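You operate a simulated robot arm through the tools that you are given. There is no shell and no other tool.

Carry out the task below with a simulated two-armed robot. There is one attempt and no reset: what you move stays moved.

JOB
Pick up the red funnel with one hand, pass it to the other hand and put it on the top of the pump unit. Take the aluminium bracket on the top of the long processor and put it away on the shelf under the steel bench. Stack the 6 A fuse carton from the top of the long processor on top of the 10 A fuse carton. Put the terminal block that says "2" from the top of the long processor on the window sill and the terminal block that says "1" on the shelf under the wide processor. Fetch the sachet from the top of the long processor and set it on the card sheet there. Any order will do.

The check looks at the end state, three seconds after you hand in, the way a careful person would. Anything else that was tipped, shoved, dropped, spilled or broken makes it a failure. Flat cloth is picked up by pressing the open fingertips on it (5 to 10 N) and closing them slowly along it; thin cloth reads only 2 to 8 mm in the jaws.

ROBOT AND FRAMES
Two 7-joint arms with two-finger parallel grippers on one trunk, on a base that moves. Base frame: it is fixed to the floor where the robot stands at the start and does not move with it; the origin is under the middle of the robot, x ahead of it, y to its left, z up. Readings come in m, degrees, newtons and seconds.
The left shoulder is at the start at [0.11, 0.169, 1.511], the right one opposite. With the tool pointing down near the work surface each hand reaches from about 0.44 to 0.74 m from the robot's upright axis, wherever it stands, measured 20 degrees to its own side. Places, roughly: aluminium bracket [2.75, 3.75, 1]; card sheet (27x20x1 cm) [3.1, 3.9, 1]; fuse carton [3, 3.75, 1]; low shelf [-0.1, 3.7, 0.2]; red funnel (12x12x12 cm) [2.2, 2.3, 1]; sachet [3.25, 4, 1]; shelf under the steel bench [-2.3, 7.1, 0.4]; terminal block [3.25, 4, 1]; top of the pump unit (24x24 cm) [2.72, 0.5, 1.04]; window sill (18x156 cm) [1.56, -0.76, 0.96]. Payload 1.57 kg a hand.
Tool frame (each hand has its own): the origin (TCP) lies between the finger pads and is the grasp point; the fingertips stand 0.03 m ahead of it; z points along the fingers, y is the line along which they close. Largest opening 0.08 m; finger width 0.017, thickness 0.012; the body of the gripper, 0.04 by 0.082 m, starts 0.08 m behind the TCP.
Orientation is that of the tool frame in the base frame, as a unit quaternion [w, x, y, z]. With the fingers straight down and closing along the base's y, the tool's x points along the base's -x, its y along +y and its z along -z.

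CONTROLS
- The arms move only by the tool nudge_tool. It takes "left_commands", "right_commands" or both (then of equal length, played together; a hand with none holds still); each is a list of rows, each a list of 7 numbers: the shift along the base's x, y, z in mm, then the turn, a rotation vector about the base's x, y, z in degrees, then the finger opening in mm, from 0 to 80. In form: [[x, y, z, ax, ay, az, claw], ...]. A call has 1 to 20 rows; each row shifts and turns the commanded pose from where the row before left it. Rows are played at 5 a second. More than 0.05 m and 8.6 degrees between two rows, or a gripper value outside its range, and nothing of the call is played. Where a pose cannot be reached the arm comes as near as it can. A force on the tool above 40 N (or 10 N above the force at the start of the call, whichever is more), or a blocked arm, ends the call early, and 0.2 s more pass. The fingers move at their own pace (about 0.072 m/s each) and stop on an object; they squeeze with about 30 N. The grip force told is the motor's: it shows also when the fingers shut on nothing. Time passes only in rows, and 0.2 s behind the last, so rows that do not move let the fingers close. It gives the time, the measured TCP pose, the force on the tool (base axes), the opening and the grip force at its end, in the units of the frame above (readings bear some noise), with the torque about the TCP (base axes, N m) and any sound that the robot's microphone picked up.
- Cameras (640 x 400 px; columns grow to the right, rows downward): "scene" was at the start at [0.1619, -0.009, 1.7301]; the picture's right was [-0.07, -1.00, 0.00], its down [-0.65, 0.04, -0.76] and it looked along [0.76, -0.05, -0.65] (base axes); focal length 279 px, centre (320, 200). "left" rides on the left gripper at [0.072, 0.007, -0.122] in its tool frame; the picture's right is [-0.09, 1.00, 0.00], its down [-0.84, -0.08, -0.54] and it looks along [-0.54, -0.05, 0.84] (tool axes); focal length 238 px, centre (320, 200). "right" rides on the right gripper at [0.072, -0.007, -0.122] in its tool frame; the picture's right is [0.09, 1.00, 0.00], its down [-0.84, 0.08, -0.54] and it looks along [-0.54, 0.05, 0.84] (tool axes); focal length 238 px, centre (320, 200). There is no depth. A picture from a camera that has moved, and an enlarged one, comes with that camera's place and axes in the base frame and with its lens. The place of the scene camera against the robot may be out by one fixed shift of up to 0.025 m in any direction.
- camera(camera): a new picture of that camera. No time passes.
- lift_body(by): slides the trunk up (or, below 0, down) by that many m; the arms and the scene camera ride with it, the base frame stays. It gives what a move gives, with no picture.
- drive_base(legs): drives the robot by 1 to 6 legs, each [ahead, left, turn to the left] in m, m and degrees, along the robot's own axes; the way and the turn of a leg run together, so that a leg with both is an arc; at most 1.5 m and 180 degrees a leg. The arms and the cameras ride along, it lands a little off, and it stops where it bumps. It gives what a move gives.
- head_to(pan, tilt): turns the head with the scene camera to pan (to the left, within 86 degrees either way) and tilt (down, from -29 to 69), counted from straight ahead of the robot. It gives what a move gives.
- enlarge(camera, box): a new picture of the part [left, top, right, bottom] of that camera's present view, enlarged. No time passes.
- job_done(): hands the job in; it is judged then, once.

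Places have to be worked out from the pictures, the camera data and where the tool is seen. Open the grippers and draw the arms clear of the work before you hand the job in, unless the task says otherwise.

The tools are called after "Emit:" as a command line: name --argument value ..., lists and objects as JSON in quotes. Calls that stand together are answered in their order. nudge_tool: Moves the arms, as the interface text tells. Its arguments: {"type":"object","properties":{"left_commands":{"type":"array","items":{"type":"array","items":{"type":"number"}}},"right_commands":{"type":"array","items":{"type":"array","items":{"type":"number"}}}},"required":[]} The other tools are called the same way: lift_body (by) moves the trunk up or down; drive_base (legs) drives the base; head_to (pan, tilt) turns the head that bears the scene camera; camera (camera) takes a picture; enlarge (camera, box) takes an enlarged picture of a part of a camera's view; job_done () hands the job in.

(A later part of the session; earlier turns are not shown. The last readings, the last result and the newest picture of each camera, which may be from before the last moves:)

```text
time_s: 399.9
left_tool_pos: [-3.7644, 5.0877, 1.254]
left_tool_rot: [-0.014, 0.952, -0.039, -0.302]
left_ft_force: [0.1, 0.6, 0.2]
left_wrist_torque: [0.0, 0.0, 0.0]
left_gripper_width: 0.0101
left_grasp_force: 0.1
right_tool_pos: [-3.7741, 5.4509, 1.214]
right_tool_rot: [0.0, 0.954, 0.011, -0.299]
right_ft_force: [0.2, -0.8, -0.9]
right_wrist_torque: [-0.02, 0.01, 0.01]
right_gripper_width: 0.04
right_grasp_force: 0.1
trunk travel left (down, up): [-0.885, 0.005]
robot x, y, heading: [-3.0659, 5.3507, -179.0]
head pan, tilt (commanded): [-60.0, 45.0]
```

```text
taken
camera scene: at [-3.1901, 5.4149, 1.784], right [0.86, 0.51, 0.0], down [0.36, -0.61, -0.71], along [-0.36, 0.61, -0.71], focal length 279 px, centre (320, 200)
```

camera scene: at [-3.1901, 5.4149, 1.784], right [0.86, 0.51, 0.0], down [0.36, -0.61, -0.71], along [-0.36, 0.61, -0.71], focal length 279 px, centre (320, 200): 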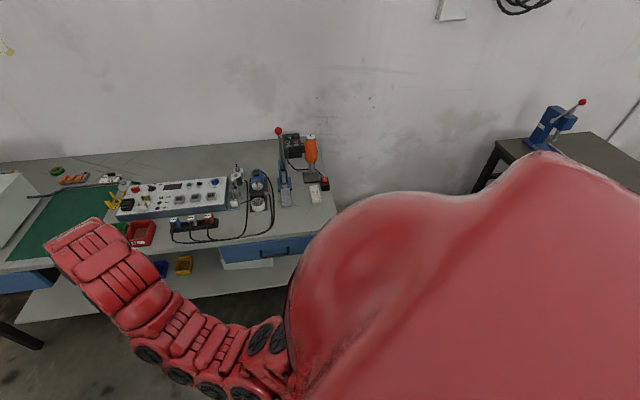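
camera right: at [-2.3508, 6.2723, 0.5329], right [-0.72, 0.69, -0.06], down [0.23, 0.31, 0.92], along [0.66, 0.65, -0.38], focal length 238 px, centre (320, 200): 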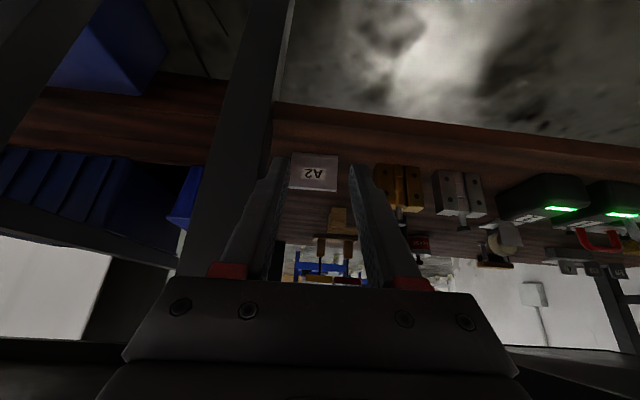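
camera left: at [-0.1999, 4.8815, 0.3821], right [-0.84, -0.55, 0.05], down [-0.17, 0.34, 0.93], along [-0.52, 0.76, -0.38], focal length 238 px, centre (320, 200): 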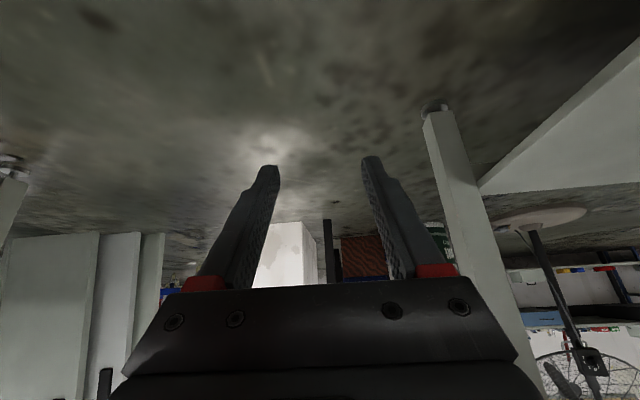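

I retrace: strafe back past the fan to the start of the gap.

Emit:
drive_base --legs '[[-0.231, 0.295, 0], [-0.424, 0.345, 1]]'

Emit:
head_to --pan 0 --tilt 55

Emit:
camera --camera "scene"

```text
time_s: 405.0
left_tool_pos: [-3.1134, 4.457, 1.2534]
left_tool_rot: [-0.013, 0.952, -0.039, -0.302]
left_ft_force: [0.5, 0.3, 0.6]
left_wrist_torque: [0.0, 0.03, 0.03]
left_gripper_width: 0.0101
left_grasp_force: 0.0
right_tool_pos: [-3.1229, 4.8188, 1.2136]
right_tool_rot: [0.0, 0.954, 0.012, -0.3]
right_ft_force: [0.2, -0.5, -0.7]
right_wrist_torque: [0.04, 0.01, -0.03]
right_gripper_width: 0.04
right_grasp_force: 0.0
trunk travel left (down, up): [-0.885, 0.005]
robot x, y, heading: [-2.4155, 4.7186, -179.2]
head pan, tilt (commanded): [-60.0, 45.0]
```

```text
time_s: 406.3
left_tool_pos: [-3.1131, 4.4556, 1.2539]
left_tool_rot: [-0.012, 0.952, -0.038, -0.303]
left_ft_force: [0.4, 0.0, -0.2]
left_wrist_torque: [0.0, 0.0, 0.0]
left_gripper_width: 0.0099
left_grasp_force: 0.1
right_tool_pos: [-3.1234, 4.8193, 1.2135]
right_tool_rot: [-0.001, 0.954, 0.011, -0.299]
right_ft_force: [0.2, 0.4, 0.1]
right_wrist_torque: [0.0, 0.01, -0.02]
right_gripper_width: 0.0397
right_grasp_force: 0.2
trunk travel left (down, up): [-0.885, 0.005]
robot x, y, heading: [-2.4137, 4.7228, -179.3]
head pan, tilt (commanded): [0.0, 55.0]
```

```text
taken
camera scene: at [-2.569, 4.7128, 1.7706], right [-0.01, 1.0, 0.0], down [0.82, 0.01, -0.57], along [-0.57, -0.01, -0.82], focal length 279 px, centre (320, 200)
```

scene: 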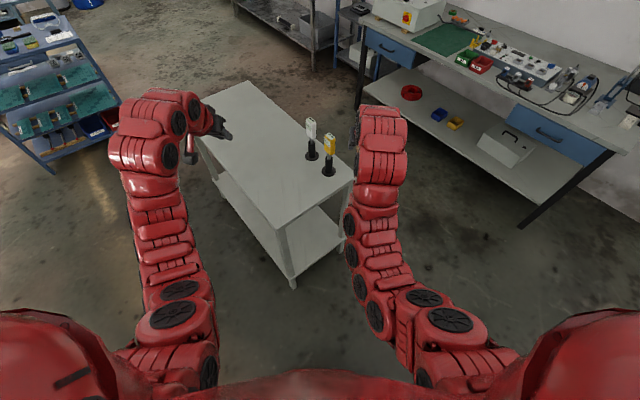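

Aligned with the inbound line. I back up through the gap.

Emit:
drive_base --legs '[[-0.4, 0.008, 0.7], [-0.258, 0, 0]]'

Emit:
camera --camera "scene"

```text
time_s: 410.3
left_tool_pos: [-2.4438, 4.4521, 1.253]
left_tool_rot: [-0.01, 0.953, -0.029, -0.302]
left_ft_force: [-0.8, -1.1, 0.1]
left_wrist_torque: [0.01, -0.01, 0.01]
left_gripper_width: 0.0099
left_grasp_force: 0.1
right_tool_pos: [-2.4606, 4.8158, 1.2141]
right_tool_rot: [0.004, 0.954, 0.022, -0.299]
right_ft_force: [-0.1, 0.5, -0.2]
right_wrist_torque: [-0.01, 0.03, 0.02]
right_gripper_width: 0.04
right_grasp_force: 0.1
trunk travel left (down, up): [-0.885, 0.005]
robot x, y, heading: [-1.7509, 4.735, -178.1]
head pan, tilt (commanded): [0.0, 55.0]
```

```text
taken
camera scene: at [-1.9065, 4.7212, 1.7704], right [-0.04, 1.0, 0.0], down [0.82, 0.03, -0.57], along [-0.57, -0.02, -0.82], focal length 279 px, centre (320, 200)
```

scene: 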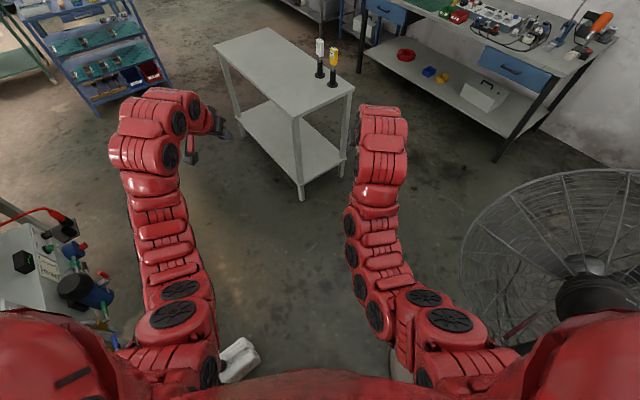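

Through. I turn left 40° to line up with the corridor.

Emit:
drive_base --legs '[[0, 0, 40]]'

Emit:
head_to --pan 0 --tilt 40

Emit:
camera --camera "scene"

```text
time_s: 412.6
left_tool_pos: [-2.1022, 4.0735, 1.2545]
left_tool_rot: [0.095, 0.905, 0.3, -0.287]
left_ft_force: [0.0, 0.7, -0.2]
left_wrist_torque: [-0.01, 0.03, 0.0]
left_gripper_width: 0.0101
left_grasp_force: 0.0
right_tool_pos: [-2.3492, 4.3383, 1.2132]
right_tool_rot: [0.106, 0.888, 0.348, -0.28]
right_ft_force: [0.2, 0.1, 0.7]
right_wrist_torque: [-0.03, 0.0, 0.0]
right_gripper_width: 0.0398
right_grasp_force: 0.1
trunk travel left (down, up): [-0.885, 0.005]
robot x, y, heading: [-1.7486, 4.7307, -137.9]
head pan, tilt (commanded): [0.0, 55.0]
```

```text
time_s: 413.4
left_tool_pos: [-2.1009, 4.0722, 1.2551]
left_tool_rot: [0.095, 0.905, 0.299, -0.289]
left_ft_force: [0.2, 0.0, -0.3]
left_wrist_torque: [0.0, -0.01, 0.0]
left_gripper_width: 0.01
left_grasp_force: 0.1
right_tool_pos: [-2.3496, 4.3377, 1.2141]
right_tool_rot: [0.106, 0.889, 0.348, -0.28]
right_ft_force: [-0.4, -0.1, 0.1]
right_wrist_torque: [0.01, -0.03, 0.0]
right_gripper_width: 0.0401
right_grasp_force: 0.1
trunk travel left (down, up): [-0.885, 0.005]
robot x, y, heading: [-1.7476, 4.7296, -137.9]
head pan, tilt (commanded): [0.0, 40.0]
```

```text
taken
camera scene: at [-1.875, 4.6158, 1.7912], right [-0.67, 0.74, 0.0], down [0.48, 0.43, -0.77], along [-0.57, -0.51, -0.64], focal length 279 px, centre (320, 200)
```

scene: 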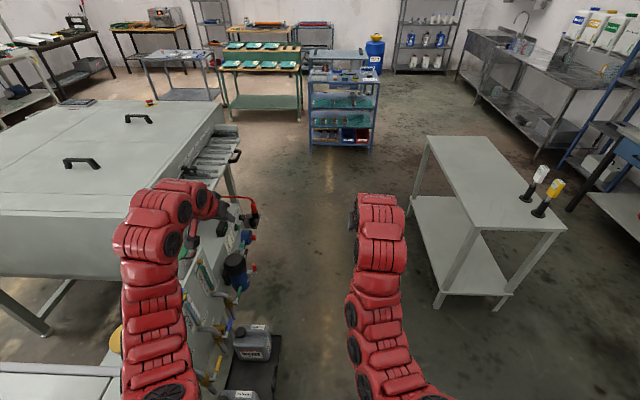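

No bump. I back up along the corridor to its end.

Emit:
drive_base --legs '[[-0.8, 0.06, 0], [-0.72, 0.02, 0]]'

Emit:
head_to --pan 80 --tilt 40

Emit:
camera --camera "scene"

```text
time_s: 421.1
left_tool_pos: [-0.9395, 5.0257, 1.2546]
left_tool_rot: [0.096, 0.903, 0.306, -0.287]
left_ft_force: [0.2, -0.4, -0.1]
left_wrist_torque: [0.01, -0.03, -0.01]
left_gripper_width: 0.0101
left_grasp_force: 0.0
right_tool_pos: [-1.1909, 5.2867, 1.2124]
right_tool_rot: [0.108, 0.886, 0.355, -0.279]
right_ft_force: [-0.2, 0.4, 0.1]
right_wrist_torque: [-0.03, 0.0, 0.04]
right_gripper_width: 0.04
right_grasp_force: 0.1
trunk travel left (down, up): [-0.885, 0.005]
robot x, y, heading: [-0.5993, 5.6886, -137.0]
head pan, tilt (commanded): [0.0, 40.0]
```

```text
time_s: 422.6
left_tool_pos: [-0.9404, 5.0252, 1.2549]
left_tool_rot: [0.097, 0.902, 0.306, -0.288]
left_ft_force: [-0.5, 0.0, 0.3]
left_wrist_torque: [0.0, 0.01, -0.03]
left_gripper_width: 0.01
left_grasp_force: 0.1
right_tool_pos: [-1.1908, 5.2879, 1.2133]
right_tool_rot: [0.107, 0.886, 0.353, -0.279]
right_ft_force: [-0.2, -1.1, -0.3]
right_wrist_torque: [-0.03, 0.01, 0.03]
right_gripper_width: 0.04
right_grasp_force: 0.1
trunk travel left (down, up): [-0.885, 0.005]
robot x, y, heading: [-0.6011, 5.6865, -137.0]
head pan, tilt (commanded): [80.0, 40.0]
```

```text
taken
camera scene: at [-0.613, 5.5591, 1.7912], right [-0.84, -0.54, 0.0], down [-0.35, 0.54, -0.77], along [0.42, -0.64, -0.64], focal length 279 px, centre (320, 200)
```

scene: 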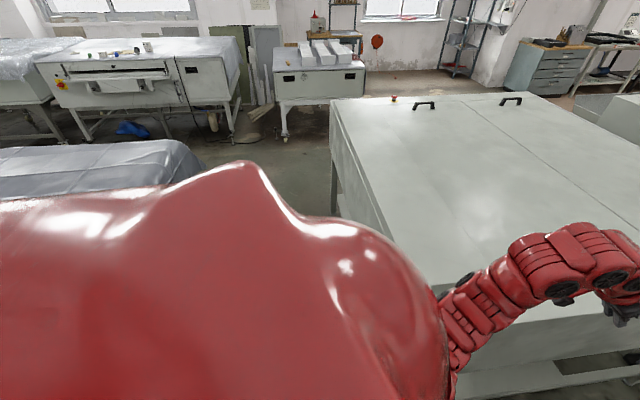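

Now I slide back out of the gap to the main aisle.

Emit:
drive_base --legs '[[0, 1.35, 0], [0, 1.25, 0]]'

Emit:
camera --camera "scene"

```text
time_s: 435.2
left_tool_pos: [0.922, 3.1777, 1.255]
left_tool_rot: [0.105, 0.894, 0.33, -0.285]
left_ft_force: [-0.4, -0.1, -0.2]
left_wrist_torque: [0.02, -0.01, 0.01]
left_gripper_width: 0.0101
left_grasp_force: 0.0
right_tool_pos: [0.6572, 3.4256, 1.2145]
right_tool_rot: [0.115, 0.876, 0.378, -0.276]
right_ft_force: [0.5, 0.2, 0.1]
right_wrist_torque: [0.01, 0.0, -0.01]
right_gripper_width: 0.04
right_grasp_force: 0.0
trunk travel left (down, up): [-0.885, 0.005]
robot x, y, heading: [1.2232, 3.8613, -133.7]
head pan, tilt (commanded): [80.0, 40.0]
```

```text
taken
camera scene: at [1.2194, 3.7288, 1.7913], right [-0.81, -0.59, 0.0], down [-0.38, 0.52, -0.77], along [0.45, -0.62, -0.64], focal length 279 px, centre (320, 200)
```

scene: 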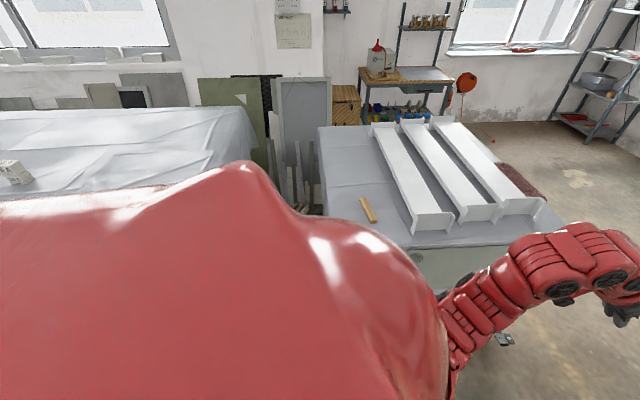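

The funnel still sits on the pump. I turn to face the long processor and move to the "2" block, which I'll pick with the left hand (same tilt as before).

Emit:
drive_base --legs '[[0, 0, 86], [0, 1.14, 0]]'

Emit:
head_to --pan 0 --tilt 40

Emit:
camera --camera "scene"

```text
time_s: 444.7
left_tool_pos: [2.74, 4.2587, 1.2548]
left_tool_rot: [0.27, 0.433, 0.849, -0.139]
left_ft_force: [0.1, -0.4, 0.0]
left_wrist_torque: [0.02, -0.03, 0.02]
left_gripper_width: 0.01
left_grasp_force: 0.1
right_tool_pos: [2.471, 4.0145, 1.2142]
right_tool_rot: [0.272, 0.387, 0.872, -0.124]
right_ft_force: [-0.6, 0.8, 0.1]
right_wrist_torque: [0.0, 0.01, 0.02]
right_gripper_width: 0.0403
right_grasp_force: 0.0
trunk travel left (down, up): [-0.885, 0.005]
robot x, y, heading: [2.0887, 4.6191, -48.6]
head pan, tilt (commanded): [80.0, 40.0]
```

```text
time_s: 446.2
left_tool_pos: [2.7408, 4.2583, 1.2543]
left_tool_rot: [0.27, 0.433, 0.849, -0.138]
left_ft_force: [0.2, 0.6, 0.8]
left_wrist_torque: [-0.03, -0.04, 0.0]
left_gripper_width: 0.0098
left_grasp_force: 0.0
right_tool_pos: [2.4714, 4.0141, 1.2134]
right_tool_rot: [0.272, 0.387, 0.872, -0.124]
right_ft_force: [0.3, -0.1, 0.5]
right_wrist_torque: [0.0, 0.0, 0.0]
right_gripper_width: 0.0401
right_grasp_force: 0.0
trunk travel left (down, up): [-0.885, 0.005]
robot x, y, heading: [2.0875, 4.62, -48.7]
head pan, tilt (commanded): [0.0, 40.0]
```

```text
taken
camera scene: at [2.1934, 4.4913, 1.7912], right [-0.75, -0.66, 0.0], down [-0.43, 0.48, -0.77], along [0.51, -0.57, -0.64], focal length 279 px, centre (320, 200)
```

scene: 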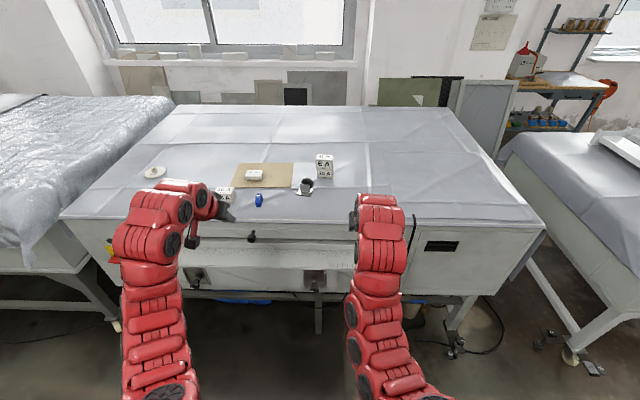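

I drive 0.25 m ahead so that the left hand comes over the "2" block, and look with the wrist camera.

Emit:
drive_base --legs '[[0.25, 0, 0]]'

Emit:
camera --camera "left"

Emit:
enlarge --camera "scene" --box '[160, 170, 400, 310]'

```text
time_s: 448.0
left_tool_pos: [2.9048, 4.0708, 1.2553]
left_tool_rot: [0.271, 0.433, 0.849, -0.138]
left_ft_force: [0.5, 0.2, 0.4]
left_wrist_torque: [0.03, 0.02, -0.02]
left_gripper_width: 0.0098
left_grasp_force: 0.1
right_tool_pos: [2.6373, 3.8276, 1.2151]
right_tool_rot: [0.273, 0.388, 0.871, -0.125]
right_ft_force: [-0.2, 0.3, 0.0]
right_wrist_torque: [0.02, 0.05, 0.0]
right_gripper_width: 0.0399
right_grasp_force: 0.1
trunk travel left (down, up): [-0.885, 0.005]
robot x, y, heading: [2.2555, 4.4305, -48.8]
head pan, tilt (commanded): [0.0, 40.0]
```

```text
taken
camera left: at [2.8354, 4.1788, 1.3128], right [0.85, 0.52, 0.05], down [0.15, -0.34, 0.93], along [0.5, -0.78, -0.37], focal length 238 px, centre (320, 200)
```

left: 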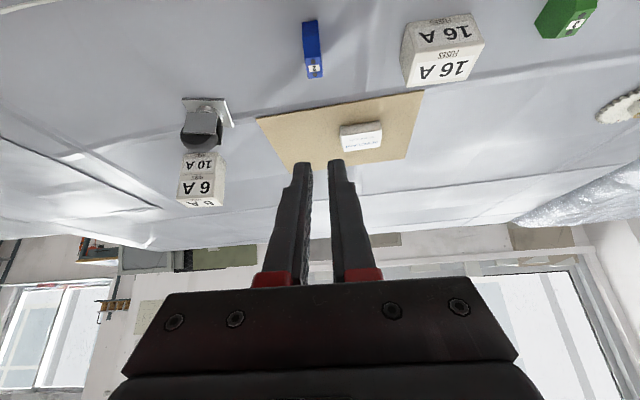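

```text
2.67 times, centred on (280, 240) of scene
camera zoom: at [2.3585, 4.3043, 1.7914], right [-0.75, -0.66, 0.0], down [-0.43, 0.48, -0.77], along [0.51, -0.57, -0.64], focal length 743 px, centre (427, 93)
```

zoom: 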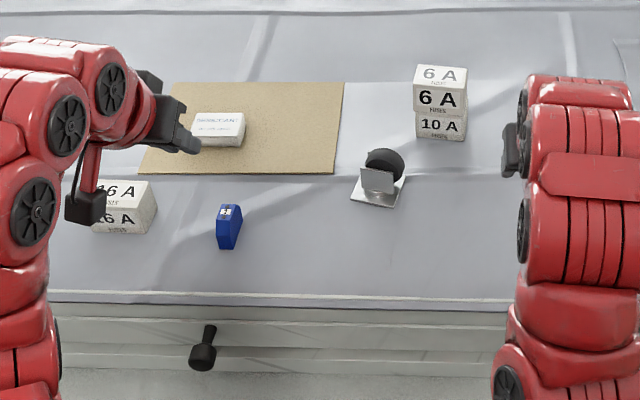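

Block "2" confirmed at (2.939, 4.022), laterally aligned to 1 mm. I open to 50 mm, descend to pre-grasp and advance.

Emit:
nudge_tool --left_commands '[[1.7, -2.8, -30.7, 0, 0, 0, 30], [1.7, -2.8, -30.7, 0, 0, 0, 50], [1.7, -2.8, -30.7, 0, 0, 0, 50], [1.7, -2.8, -30.7, 0, 0, 0, 50], [5.4, -7.5, -13.1, 0, 0, 0, 50], [5.4, -7.5, -13.1, 0, 0, 0, 50], [5.4, -7.5, -13.1, 0, 0, 0, 50], [0, 0, 0, 0, 0, 0, 50]]'

Emit:
camera --camera "left"

```text
time_s: 449.8
left_tool_pos: [2.9277, 4.036, 1.0922]
left_tool_rot: [0.27, 0.433, 0.849, -0.139]
left_ft_force: [-0.4, -0.9, 0.4]
left_wrist_torque: [-0.01, 0.0, 0.02]
left_gripper_width: 0.0496
left_grasp_force: 0.1
right_tool_pos: [2.6379, 3.8258, 1.2133]
right_tool_rot: [0.272, 0.389, 0.871, -0.126]
right_ft_force: [1.0, -0.2, -0.3]
right_wrist_torque: [0.0, 0.0, 0.01]
right_gripper_width: 0.0402
right_grasp_force: 0.1
trunk travel left (down, up): [-0.885, 0.005]
robot x, y, heading: [2.2554, 4.4352, -48.7]
head pan, tilt (commanded): [0.0, 40.0]
```

```text
taken
camera left: at [2.8581, 4.145, 1.1502], right [0.85, 0.52, 0.05], down [0.16, -0.34, 0.93], along [0.5, -0.78, -0.37], focal length 238 px, centre (320, 200)
```

left: 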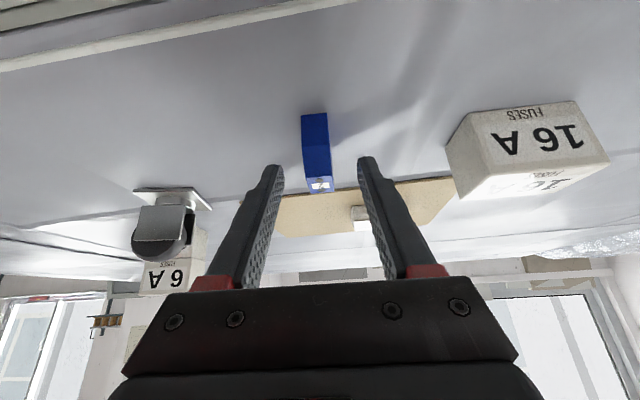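

Emit:
nudge_tool --left_commands '[[3.1, -4.8, -8.5, 0, 0, 0, 50], [3.1, -4.8, -8.5, 0, 0, 0, 50], [3.1, -4.8, -8.5, 0, 0, 0, 50], [0, 0, 0, 0, 0, 0, 50], [0, 0, 0, 0, 0, 0, 38], [0, 0, 0, 0, 0, 0, 28], [0, 0, 0, 0, 0, 0, 22], [0, 0, 0, 0, 0, 0, 18], [0, 0, 0, 0, 0, 0, 14], [0, 0, 0, 0, 0, 0, 8], [0, 0, 0, 0, 0, 0, 8]]'

Emit:
camera --camera "left"

```text
time_s: 452.2
left_tool_pos: [2.938, 4.0223, 1.0676]
left_tool_rot: [0.27, 0.433, 0.849, -0.138]
left_ft_force: [0.2, -0.5, -0.9]
left_wrist_torque: [0.0, 0.02, -0.03]
left_gripper_width: 0.0173
left_grasp_force: 30.3
right_tool_pos: [2.6367, 3.8259, 1.214]
right_tool_rot: [0.271, 0.388, 0.872, -0.125]
right_ft_force: [0.0, -0.8, -0.1]
right_wrist_torque: [-0.01, 0.0, -0.04]
right_gripper_width: 0.04
right_grasp_force: 0.0
trunk travel left (down, up): [-0.885, 0.005]
robot x, y, heading: [2.2509, 4.4268, -48.5]
head pan, tilt (commanded): [0.0, 40.0]
```

```text
taken
camera left: at [2.8685, 4.1305, 1.1248], right [0.85, 0.52, 0.05], down [0.15, -0.34, 0.93], along [0.5, -0.78, -0.37], focal length 238 px, centre (320, 200)
```

left: 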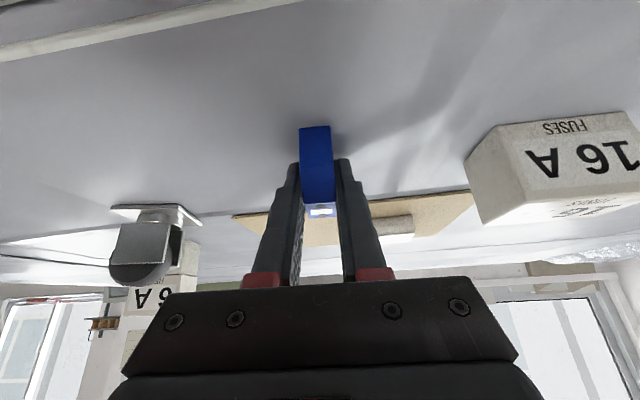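

Block "2" is held (17.3 mm, 30 N). I lift it straight up and check.

Emit:
nudge_tool --left_commands '[[0, 0, 10, 0, 0, 0, 8], [0, 0, 25, 0, 0, 0, 8], [0, 0, 35, 0, 0, 0, 8], [0, 0, 40, 0, 0, 0, 8], [0, 0, 40, 0, 0, 0, 8], [0, 0, 30, 0, 0, 0, 8], [0, 0, 0, 0, 0, 0, 8]]'

Emit:
camera --camera "left"

Emit:
enlarge --camera "scene" --box '[120, 150, 400, 310]'

```text
time_s: 453.8
left_tool_pos: [2.9376, 4.0221, 1.2448]
left_tool_rot: [0.27, 0.432, 0.849, -0.138]
left_ft_force: [-0.1, -0.2, 0.3]
left_wrist_torque: [0.0, 0.01, -0.03]
left_gripper_width: 0.0171
left_grasp_force: 30.1
right_tool_pos: [2.6378, 3.8266, 1.2133]
right_tool_rot: [0.272, 0.389, 0.871, -0.126]
right_ft_force: [0.2, -0.1, 0.3]
right_wrist_torque: [0.01, 0.01, -0.04]
right_gripper_width: 0.0401
right_grasp_force: 0.1
trunk travel left (down, up): [-0.885, 0.005]
robot x, y, heading: [2.2501, 4.4316, -48.6]
head pan, tilt (commanded): [0.0, 40.0]
```

```text
taken
camera left: at [2.8676, 4.1308, 1.3025], right [0.85, 0.52, 0.05], down [0.16, -0.34, 0.93], along [0.5, -0.78, -0.37], focal length 238 px, centre (320, 200)
```

left: 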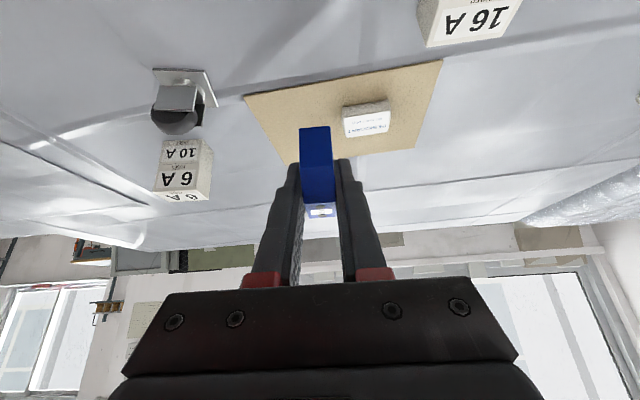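

```text
2.29 times, centred on (260, 230) of scene
camera zoom: at [2.3597, 4.3029, 1.7912], right [-0.75, -0.66, 0.0], down [-0.43, 0.48, -0.77], along [0.51, -0.57, -0.64], focal length 637 px, centre (457, 131)
```

zoom: 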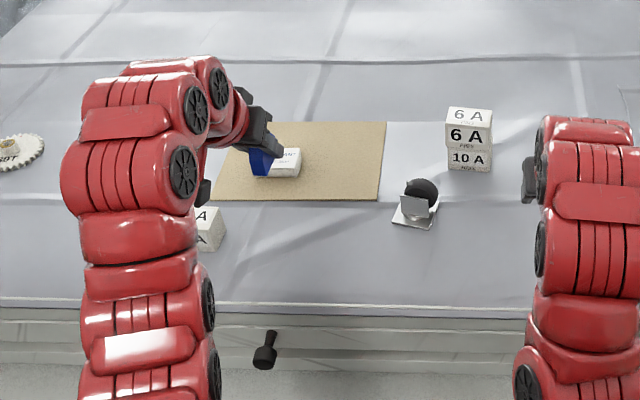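

Now to the window sill: I back off and slide along the aisle to its beginning.

Emit:
drive_base --legs '[[-0.26, 0, 0], [0, -1.5, 0], [0, -1.5, 0], [0, -0.45, 0]]'

Emit:
head_to --pan 0 --tilt 30

Emit:
camera --camera "scene"

```text
time_s: 472.2
left_tool_pos: [0.0659, 1.9772, 1.2442]
left_tool_rot: [0.266, 0.456, 0.836, -0.146]
left_ft_force: [-0.1, -0.4, -0.1]
left_wrist_torque: [-0.02, 0.03, 0.01]
left_gripper_width: 0.0172
left_grasp_force: 30.3
right_tool_pos: [-0.2411, 1.7976, 1.2149]
right_tool_rot: [0.268, 0.411, 0.861, -0.132]
right_ft_force: [0.0, 0.5, -0.9]
right_wrist_torque: [0.0, -0.02, -0.01]
right_gripper_width: 0.0398
right_grasp_force: 0.0
trunk travel left (down, up): [-0.885, 0.005]
robot x, y, heading: [-0.5925, 2.4185, -51.7]
head pan, tilt (commanded): [0.0, 40.0]
```

```text
time_s: 472.9
left_tool_pos: [0.0656, 1.9753, 1.2449]
left_tool_rot: [0.266, 0.456, 0.837, -0.145]
left_ft_force: [0.1, -0.6, -0.7]
left_wrist_torque: [0.04, -0.04, 0.01]
left_gripper_width: 0.0173
left_grasp_force: 30.1
right_tool_pos: [-0.2457, 1.7958, 1.2131]
right_tool_rot: [0.268, 0.412, 0.861, -0.132]
right_ft_force: [0.0, 0.6, 0.3]
right_wrist_torque: [-0.01, 0.01, 0.0]
right_gripper_width: 0.0401
right_grasp_force: 0.0
trunk travel left (down, up): [-0.885, 0.005]
robot x, y, heading: [-0.5967, 2.4202, -51.5]
head pan, tilt (commanded): [0.0, 30.0]
```

```text
taken
camera scene: at [-0.4929, 2.2822, 1.8065], right [-0.78, -0.62, 0.0], down [-0.31, 0.39, -0.87], along [0.54, -0.68, -0.5], focal length 279 px, centre (320, 200)
```

scene: 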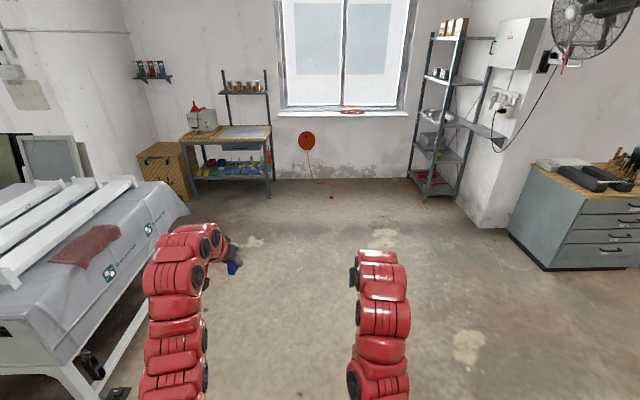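

Open floor leads to the window. I zoom on the sill and its contents.

Emit:
enlarge --camera "scene" --box '[260, 80, 430, 200]'

```text
3.33 times, centred on (345, 140) of scene
camera zoom: at [-0.4929, 2.2822, 1.8065], right [-0.78, -0.62, 0.0], down [-0.31, 0.39, -0.87], along [0.54, -0.68, -0.5], focal length 929 px, centre (237, 400)
```

zoom: 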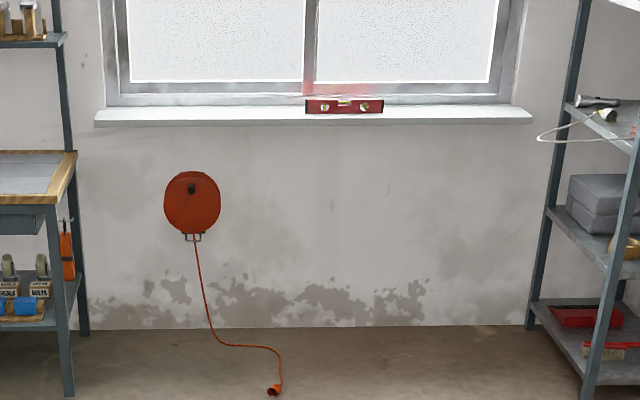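

A spirit level lies on the sill's middle; I'll set the block left of it (u≈0.95), staying clear of the cord and plug on the floor. I drive toward the window.

Emit:
drive_base --legs '[[0, 0, 3.5], [1.3, -0.25, 0], [1.1, -0.216, 0]]'

Emit:
head_to --pan 0 --tilt 40

Emit:
camera --camera "scene"

```text
time_s: 485.3
left_tool_pos: [1.3547, -0.0739, 1.2449]
left_tool_rot: [0.27, 0.432, 0.849, -0.138]
left_ft_force: [0.1, -0.6, 0.2]
left_wrist_torque: [-0.01, 0.0, 0.02]
left_gripper_width: 0.0173
left_grasp_force: 29.5
right_tool_pos: [1.0567, -0.271, 1.2145]
right_tool_rot: [0.272, 0.387, 0.872, -0.124]
right_ft_force: [0.1, 0.4, 0.8]
right_wrist_torque: [0.0, -0.02, -0.03]
right_gripper_width: 0.0399
right_grasp_force: 0.0
trunk travel left (down, up): [-0.885, 0.005]
robot x, y, heading: [0.6688, 0.3324, -48.4]
head pan, tilt (commanded): [0.0, 30.0]
```

```text
time_s: 486.0
left_tool_pos: [1.3563, -0.0769, 1.2435]
left_tool_rot: [0.27, 0.433, 0.849, -0.139]
left_ft_force: [-0.9, 0.4, -0.3]
left_wrist_torque: [0.01, 0.02, -0.02]
left_gripper_width: 0.0168
left_grasp_force: 30.2
right_tool_pos: [1.0576, -0.2728, 1.2131]
right_tool_rot: [0.272, 0.387, 0.872, -0.124]
right_ft_force: [0.3, 0.1, 0.7]
right_wrist_torque: [-0.02, 0.04, 0.03]
right_gripper_width: 0.0399
right_grasp_force: 0.1
trunk travel left (down, up): [-0.885, 0.005]
robot x, y, heading: [0.6687, 0.3311, -48.5]
head pan, tilt (commanded): [0.0, 40.0]
```

```text
taken
camera scene: at [0.7776, 0.2039, 1.7912], right [-0.75, -0.66, 0.0], down [-0.43, 0.48, -0.77], along [0.51, -0.57, -0.64], focal length 279 px, centre (320, 200)
```

scene: 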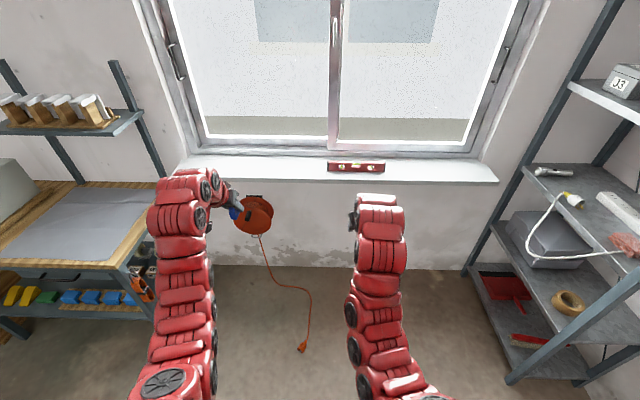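

Plug lies at about (u 0.82, v −1.09); I keep my base behind v≈−1.02. I drive 0.55 m ahead and raise the right hand clear of the spirit level.

Emit:
nudge_tool --right_commands '[[0, 0, 20, 0, 0, 0, 40], [0, 0, 20, 0, 0, 0, 40], [0, 0, 20, 0, 0, 0, 40]]'

Emit:
drive_base --legs '[[0.55, -0.03, 0]]'

Emit:
camera --camera "scene"

Emit:
camera --camera "left"

```text
time_s: 486.8
left_tool_pos: [1.3556, -0.0732, 1.2451]
left_tool_rot: [0.269, 0.433, 0.849, -0.138]
left_ft_force: [0.4, -0.1, -0.3]
left_wrist_torque: [0.0, -0.02, 0.02]
left_gripper_width: 0.0173
left_grasp_force: 29.6
right_tool_pos: [1.0583, -0.2732, 1.2776]
right_tool_rot: [0.271, 0.387, 0.873, -0.124]
right_ft_force: [0.5, 0.1, -0.3]
right_wrist_torque: [-0.05, 0.0, 0.0]
right_gripper_width: 0.0398
right_grasp_force: 0.0
trunk travel left (down, up): [-0.885, 0.005]
robot x, y, heading: [0.6702, 0.3317, -48.9]
head pan, tilt (commanded): [0.0, 40.0]
```

```text
time_s: 490.0
left_tool_pos: [1.7013, -0.5098, 1.2453]
left_tool_rot: [0.27, 0.433, 0.849, -0.138]
left_ft_force: [0.7, -0.4, -0.4]
left_wrist_torque: [0.0, 0.02, 0.0]
left_gripper_width: 0.0172
left_grasp_force: 30.0
right_tool_pos: [1.4027, -0.7084, 1.2763]
right_tool_rot: [0.274, 0.386, 0.872, -0.125]
right_ft_force: [-0.6, 0.4, 0.4]
right_wrist_torque: [0.03, 0.01, -0.03]
right_gripper_width: 0.0402
right_grasp_force: 0.0
trunk travel left (down, up): [-0.885, 0.005]
robot x, y, heading: [1.0167, -0.1064, -48.6]
head pan, tilt (commanded): [0.0, 40.0]
```

```text
taken
camera scene: at [1.1224, -0.2301, 1.7914], right [-0.75, -0.66, 0.0], down [-0.43, 0.48, -0.77], along [0.51, -0.57, -0.64], focal length 279 px, centre (320, 200)
```

scene: 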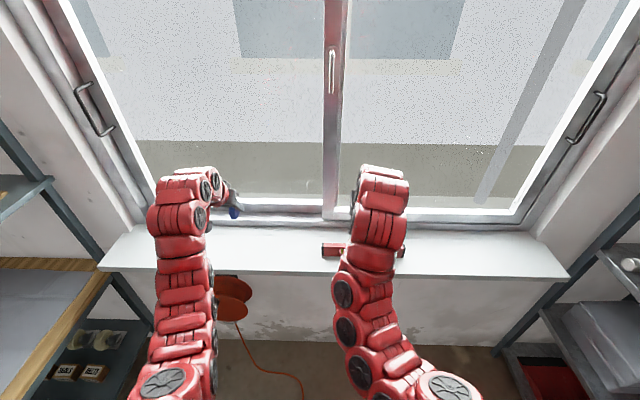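

```text
taken
camera left: at [1.6308, -0.4018, 1.303], right [0.85, 0.52, 0.05], down [0.16, -0.34, 0.93], along [0.5, -0.78, -0.37], focal length 238 px, centre (320, 200)
```

left: 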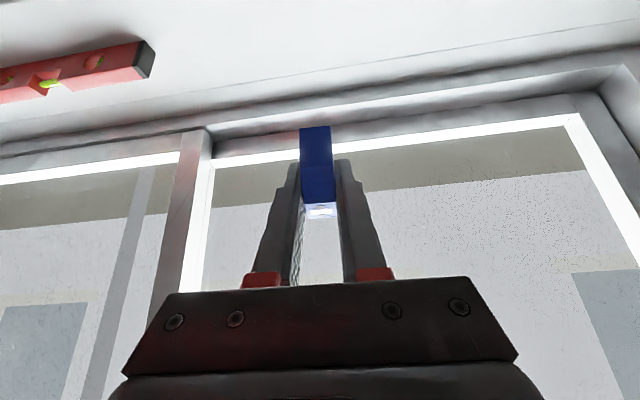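

Over the sill's front now. I lower the trunk by 0.18 m to gain reach (hands stay above sill and level).

Emit:
lift_body --by -0.18

Emit:
nudge_tool --left_commands '[[11.8, -13.1, 0, 0, 0, 0, 8], [11.8, -13.1, 0, 0, 0, 0, 8], [11.8, -13.1, 0, 0, 0, 0, 8], [11.8, -13.1, 0, 0, 0, 0, 8], [11.8, -13.1, 0, 0, 0, 0, 8], [0, 0, 0, 0, 0, 0, 8]]'

Emit:
camera --camera "left"

Emit:
camera --camera "scene"

```text
time_s: 492.0
left_tool_pos: [1.7008, -0.5104, 1.0651]
left_tool_rot: [0.27, 0.432, 0.85, -0.138]
left_ft_force: [-0.4, -0.3, -0.8]
left_wrist_torque: [-0.02, 0.02, 0.04]
left_gripper_width: 0.0173
left_grasp_force: 29.7
right_tool_pos: [1.404, -0.7069, 1.097]
right_tool_rot: [0.272, 0.387, 0.872, -0.125]
right_ft_force: [-0.3, 0.3, -0.3]
right_wrist_torque: [0.0, 0.01, 0.0]
right_gripper_width: 0.0403
right_grasp_force: 0.0
trunk travel left (down, up): [-0.705, 0.185]
robot x, y, heading: [1.0151, -0.1048, -48.8]
head pan, tilt (commanded): [0.0, 40.0]
```

```text
time_s: 493.4
left_tool_pos: [1.7616, -0.5756, 1.0646]
left_tool_rot: [0.27, 0.433, 0.849, -0.139]
left_ft_force: [-0.4, -0.1, -0.4]
left_wrist_torque: [0.0, -0.02, -0.04]
left_gripper_width: 0.0173
left_grasp_force: 29.7
right_tool_pos: [1.4029, -0.7092, 1.0973]
right_tool_rot: [0.272, 0.387, 0.872, -0.125]
right_ft_force: [0.2, -0.6, -1.0]
right_wrist_torque: [-0.01, -0.01, -0.03]
right_gripper_width: 0.04
right_grasp_force: 0.0
trunk travel left (down, up): [-0.705, 0.185]
robot x, y, heading: [1.0172, -0.105, -48.3]
head pan, tilt (commanded): [0.0, 40.0]
```

```text
taken
camera left: at [1.6907, -0.4675, 1.122], right [0.85, 0.52, 0.05], down [0.16, -0.34, 0.93], along [0.5, -0.78, -0.37], focal length 238 px, centre (320, 200)
```

left: 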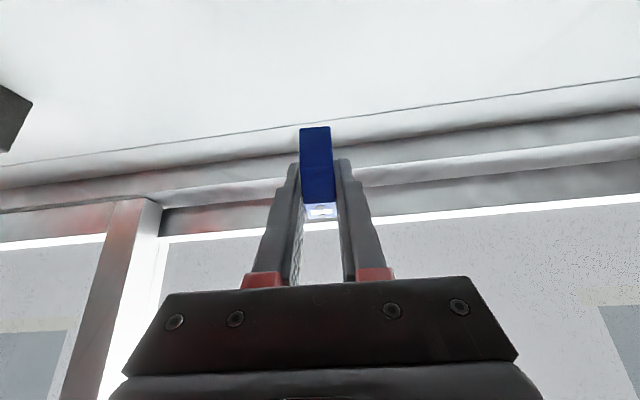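

```text
taken
camera scene: at [1.123, -0.2308, 1.6112], right [-0.75, -0.66, 0.0], down [-0.43, 0.48, -0.77], along [0.51, -0.57, -0.64], focal length 279 px, centre (320, 200)
```

scene: 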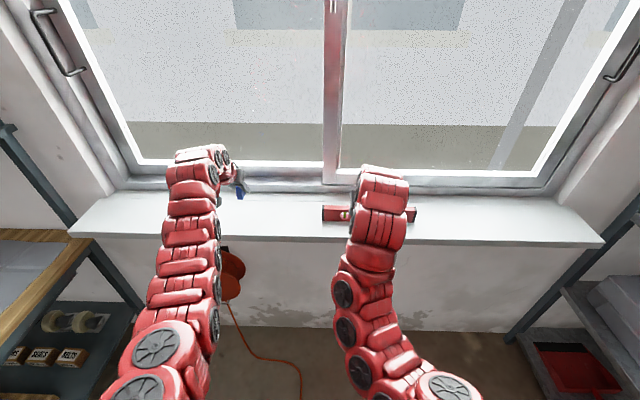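

Block is over the sill, ~3 cm short of the window frame. I lower.

Emit:
nudge_tool --left_commands '[[0, 0, -15, 0, 0, 0, 8], [0, 0, -15, 0, 0, 0, 8], [0, 0, -12, 0, 0, 0, 8], [0, 0, -8, 0, 0, 0, 8], [0, 0, 0, 0, 0, 0, 8]]'

Emit:
camera --camera "left"

Emit:
enlarge --camera "scene" --box '[130, 120, 430, 280]'

```text
time_s: 494.6
left_tool_pos: [1.7607, -0.5761, 1.0163]
left_tool_rot: [0.27, 0.433, 0.849, -0.139]
left_ft_force: [0.2, -0.1, -0.7]
left_wrist_torque: [0.01, -0.01, -0.02]
left_gripper_width: 0.0172
left_grasp_force: 29.6
right_tool_pos: [1.4035, -0.7084, 1.0956]
right_tool_rot: [0.272, 0.387, 0.872, -0.125]
right_ft_force: [0.1, -0.7, -0.6]
right_wrist_torque: [0.03, 0.03, -0.02]
right_gripper_width: 0.04
right_grasp_force: 0.1
trunk travel left (down, up): [-0.705, 0.185]
robot x, y, heading: [1.0129, -0.1063, -48.5]
head pan, tilt (commanded): [0.0, 40.0]
```

```text
taken
camera left: at [1.6899, -0.4683, 1.0736], right [0.85, 0.52, 0.05], down [0.16, -0.34, 0.93], along [0.5, -0.78, -0.37], focal length 238 px, centre (320, 200)
```

left: 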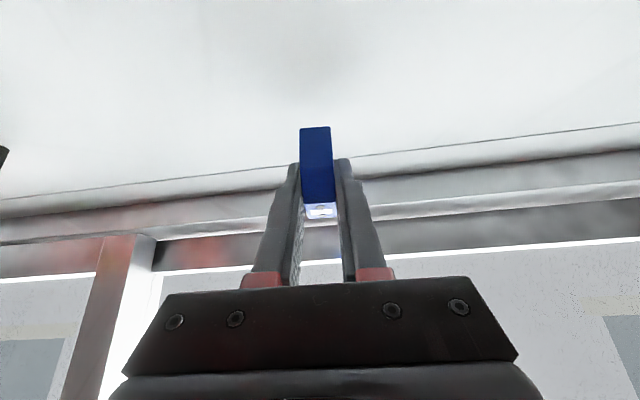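

```text
2.13 times, centred on (280, 200) of scene
camera zoom: at [1.123, -0.231, 1.6112], right [-0.75, -0.66, 0.0], down [-0.43, 0.48, -0.77], along [0.51, -0.57, -0.64], focal length 595 px, centre (405, 200)
```

zoom: 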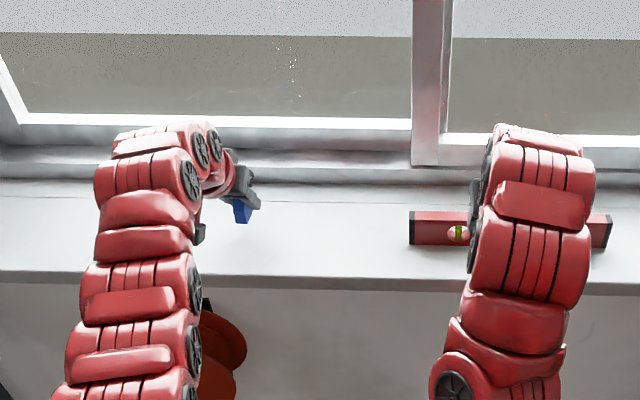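

Emit:
nudge_tool --left_commands '[[0, 0, -5, 0, 0, 0, 8], [0, 0, -4, 0, 0, 0, 8], [0, 0, -3, 0, 0, 0, 8], [0, 0, 0, 0, 0, 0, 8]]'

```text
time_s: 495.6
left_tool_pos: [1.76, -0.5773, 1.0035]
left_tool_rot: [0.27, 0.432, 0.849, -0.139]
left_ft_force: [0.1, 0.1, -0.3]
left_wrist_torque: [0.0, 0.01, 0.0]
left_gripper_width: 0.0173
left_grasp_force: 29.5
right_tool_pos: [1.4035, -0.7082, 1.0973]
right_tool_rot: [0.272, 0.386, 0.872, -0.125]
right_ft_force: [0.4, 0.8, -0.1]
right_wrist_torque: [0.0, 0.02, 0.02]
right_gripper_width: 0.0401
right_grasp_force: 0.1
trunk travel left (down, up): [-0.705, 0.185]
robot x, y, heading: [1.0159, -0.1039, -48.6]
head pan, tilt (commanded): [0.0, 40.0]
```

Emit:
nudge_tool --left_commands '[[0, 0, -3, 0, 0, 0, 8], [0, 0, -2, 0, 0, 0, 8], [0, 0, -2, 0, 0, 0, 8], [0, 0, 0, 0, 0, 0, 8]]'

```text
time_s: 496.6
left_tool_pos: [1.7592, -0.5764, 0.9952]
left_tool_rot: [0.269, 0.433, 0.849, -0.138]
left_ft_force: [-0.3, 0.3, -0.6]
left_wrist_torque: [0.02, 0.0, 0.03]
left_gripper_width: 0.0172
left_grasp_force: 29.8
right_tool_pos: [1.4039, -0.7085, 1.0965]
right_tool_rot: [0.272, 0.387, 0.872, -0.125]
right_ft_force: [-0.2, 0.8, -0.3]
right_wrist_torque: [0.01, 0.0, -0.01]
right_gripper_width: 0.0399
right_grasp_force: 0.0
trunk travel left (down, up): [-0.705, 0.185]
robot x, y, heading: [1.0161, -0.1028, -48.5]
head pan, tilt (commanded): [0.0, 40.0]
```

Emit:
nudge_tool --left_commands '[[0, 0, -2, 0, 0, 0, 8], [0, 0, -2, 0, 0, 0, 8], [0, 0, -2, 0, 0, 0, 8], [0, 0, 0, 0, 0, 0, 8]]'

Emit:
camera --camera "left"

```text
time_s: 497.6
left_tool_pos: [1.7601, -0.5744, 0.9904]
left_tool_rot: [0.27, 0.432, 0.849, -0.138]
left_ft_force: [0.1, 0.3, 0.4]
left_wrist_torque: [-0.02, 0.0, -0.01]
left_gripper_width: 0.017
left_grasp_force: 29.9
right_tool_pos: [1.4037, -0.7087, 1.0951]
right_tool_rot: [0.271, 0.386, 0.873, -0.124]
right_ft_force: [0.8, 0.5, 0.2]
right_wrist_torque: [-0.01, 0.02, -0.01]
right_gripper_width: 0.0399
right_grasp_force: 0.0
trunk travel left (down, up): [-0.705, 0.185]
robot x, y, heading: [1.0147, -0.1059, -48.5]
head pan, tilt (commanded): [0.0, 40.0]
```

```text
taken
camera left: at [1.6907, -0.4668, 1.0477], right [0.85, 0.52, 0.05], down [0.16, -0.34, 0.93], along [0.5, -0.78, -0.37], focal length 238 px, centre (320, 200)
```

left: 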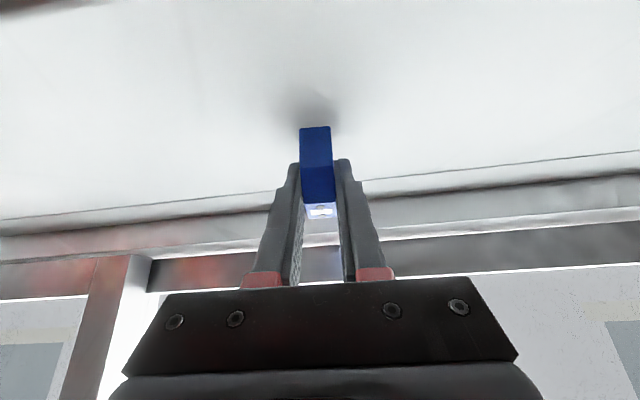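

The shadow is close; a few more millimetres.

Emit:
nudge_tool --left_commands '[[0, 0, -2, 0, 0, 0, 8], [0, 0, -2, 0, 0, 0, 8], [0, 0, -1, 0, 0, 0, 8], [0, 0, 0, 0, 0, 0, 8]]'

```text
time_s: 498.6
left_tool_pos: [1.7597, -0.5738, 0.9857]
left_tool_rot: [0.27, 0.432, 0.849, -0.138]
left_ft_force: [-0.1, 0.0, 0.8]
left_wrist_torque: [0.04, 0.01, 0.0]
left_gripper_width: 0.0173
left_grasp_force: 30.6
right_tool_pos: [1.4039, -0.7086, 1.097]
right_tool_rot: [0.272, 0.388, 0.872, -0.125]
right_ft_force: [-1.0, 0.1, 0.1]
right_wrist_torque: [0.0, 0.02, 0.02]
right_gripper_width: 0.0402
right_grasp_force: 0.1
trunk travel left (down, up): [-0.705, 0.185]
robot x, y, heading: [1.0167, -0.1077, -48.6]
head pan, tilt (commanded): [0.0, 40.0]
```

Emit:
nudge_tool --left_commands '[[0, 0, -2, 0, 0, 0, 8], [0, 0, -2, 0, 0, 0, 8], [0, 0, -1, 0, 0, 0, 8], [0, 0, 0, 0, 0, 0, 8]]'

Emit:
camera --camera "left"

```text
time_s: 499.6
left_tool_pos: [1.7609, -0.5761, 0.9803]
left_tool_rot: [0.269, 0.433, 0.849, -0.138]
left_ft_force: [0.3, -0.6, 2.4]
left_wrist_torque: [-0.02, 0.04, 0.05]
left_gripper_width: 0.0171
left_grasp_force: 30.2
right_tool_pos: [1.4037, -0.7078, 1.0972]
right_tool_rot: [0.272, 0.386, 0.873, -0.124]
right_ft_force: [-0.3, 0.1, 0.6]
right_wrist_torque: [0.03, 0.01, -0.02]
right_gripper_width: 0.0398
right_grasp_force: 0.1
trunk travel left (down, up): [-0.705, 0.185]
robot x, y, heading: [1.0165, -0.101, -48.6]
head pan, tilt (commanded): [0.0, 40.0]
```

```text
taken
camera left: at [1.6909, -0.468, 1.0377], right [0.85, 0.52, 0.05], down [0.16, -0.34, 0.93], along [0.5, -0.78, -0.37], focal length 238 px, centre (320, 200)
```

left: 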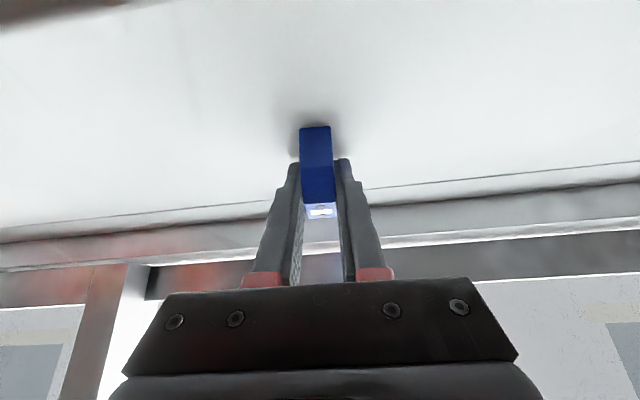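

Contact begins (2.4 N). One more step, then release.

Emit:
nudge_tool --left_commands '[[0, 0, -1.5, 0, 0, 0, 8], [0, 0, 0, 0, 0, 0, 8]]'

```text
time_s: 500.2
left_tool_pos: [1.76, -0.5764, 0.9803]
left_tool_rot: [0.272, 0.432, 0.849, -0.138]
left_ft_force: [2.6, -2.0, 8.4]
left_wrist_torque: [0.02, -0.01, 0.01]
left_gripper_width: 0.0171
left_grasp_force: 29.6
right_tool_pos: [1.4032, -0.7087, 1.0967]
right_tool_rot: [0.272, 0.387, 0.872, -0.125]
right_ft_force: [0.0, -0.4, -0.1]
right_wrist_torque: [0.0, -0.02, 0.0]
right_gripper_width: 0.0401
right_grasp_force: 0.0
trunk travel left (down, up): [-0.705, 0.185]
robot x, y, heading: [1.0162, -0.1055, -48.6]
head pan, tilt (commanded): [0.0, 40.0]
```

Firm contact (8 N). I open gradually.

Emit:
nudge_tool --left_commands '[[0, 0, 1, 0, 0, 0, 8], [0, 0, 0, 0, 0, 0, 16], [0, 0, 0, 0, 0, 0, 18], [0, 0, 0, 0, 0, 0, 20], [0, 0, 0, 0, 0, 0, 24], [0, 0, 0, 0, 0, 0, 32], [0, 0, 0, 0, 0, 0, 42], [0, 0, 0, 0, 0, 0, 50], [0, 0, 0, 0, 0, 0, 50]]'

Emit:
camera --camera "left"

```text
time_s: 502.2
left_tool_pos: [1.7604, -0.5748, 0.9798]
left_tool_rot: [0.27, 0.432, 0.849, -0.138]
left_ft_force: [-1.6, 1.1, 2.1]
left_wrist_torque: [0.04, -0.04, 0.02]
left_gripper_width: 0.0484
left_grasp_force: 0.0
right_tool_pos: [1.403, -0.7074, 1.0968]
right_tool_rot: [0.273, 0.387, 0.872, -0.125]
right_ft_force: [-0.2, 0.3, 0.5]
right_wrist_torque: [-0.03, 0.0, 0.01]
right_gripper_width: 0.04
right_grasp_force: 0.1
trunk travel left (down, up): [-0.705, 0.185]
robot x, y, heading: [1.0137, -0.1063, -48.4]
head pan, tilt (commanded): [0.0, 40.0]
```

```text
taken
camera left: at [1.6901, -0.4677, 1.0372], right [0.85, 0.53, 0.05], down [0.16, -0.34, 0.93], along [0.5, -0.78, -0.37], focal length 238 px, centre (320, 200)
```

left: 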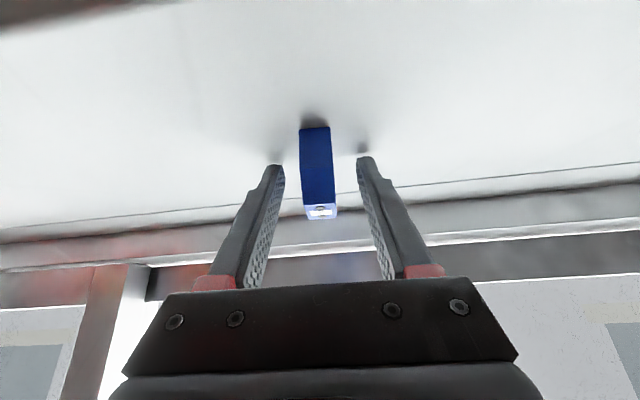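

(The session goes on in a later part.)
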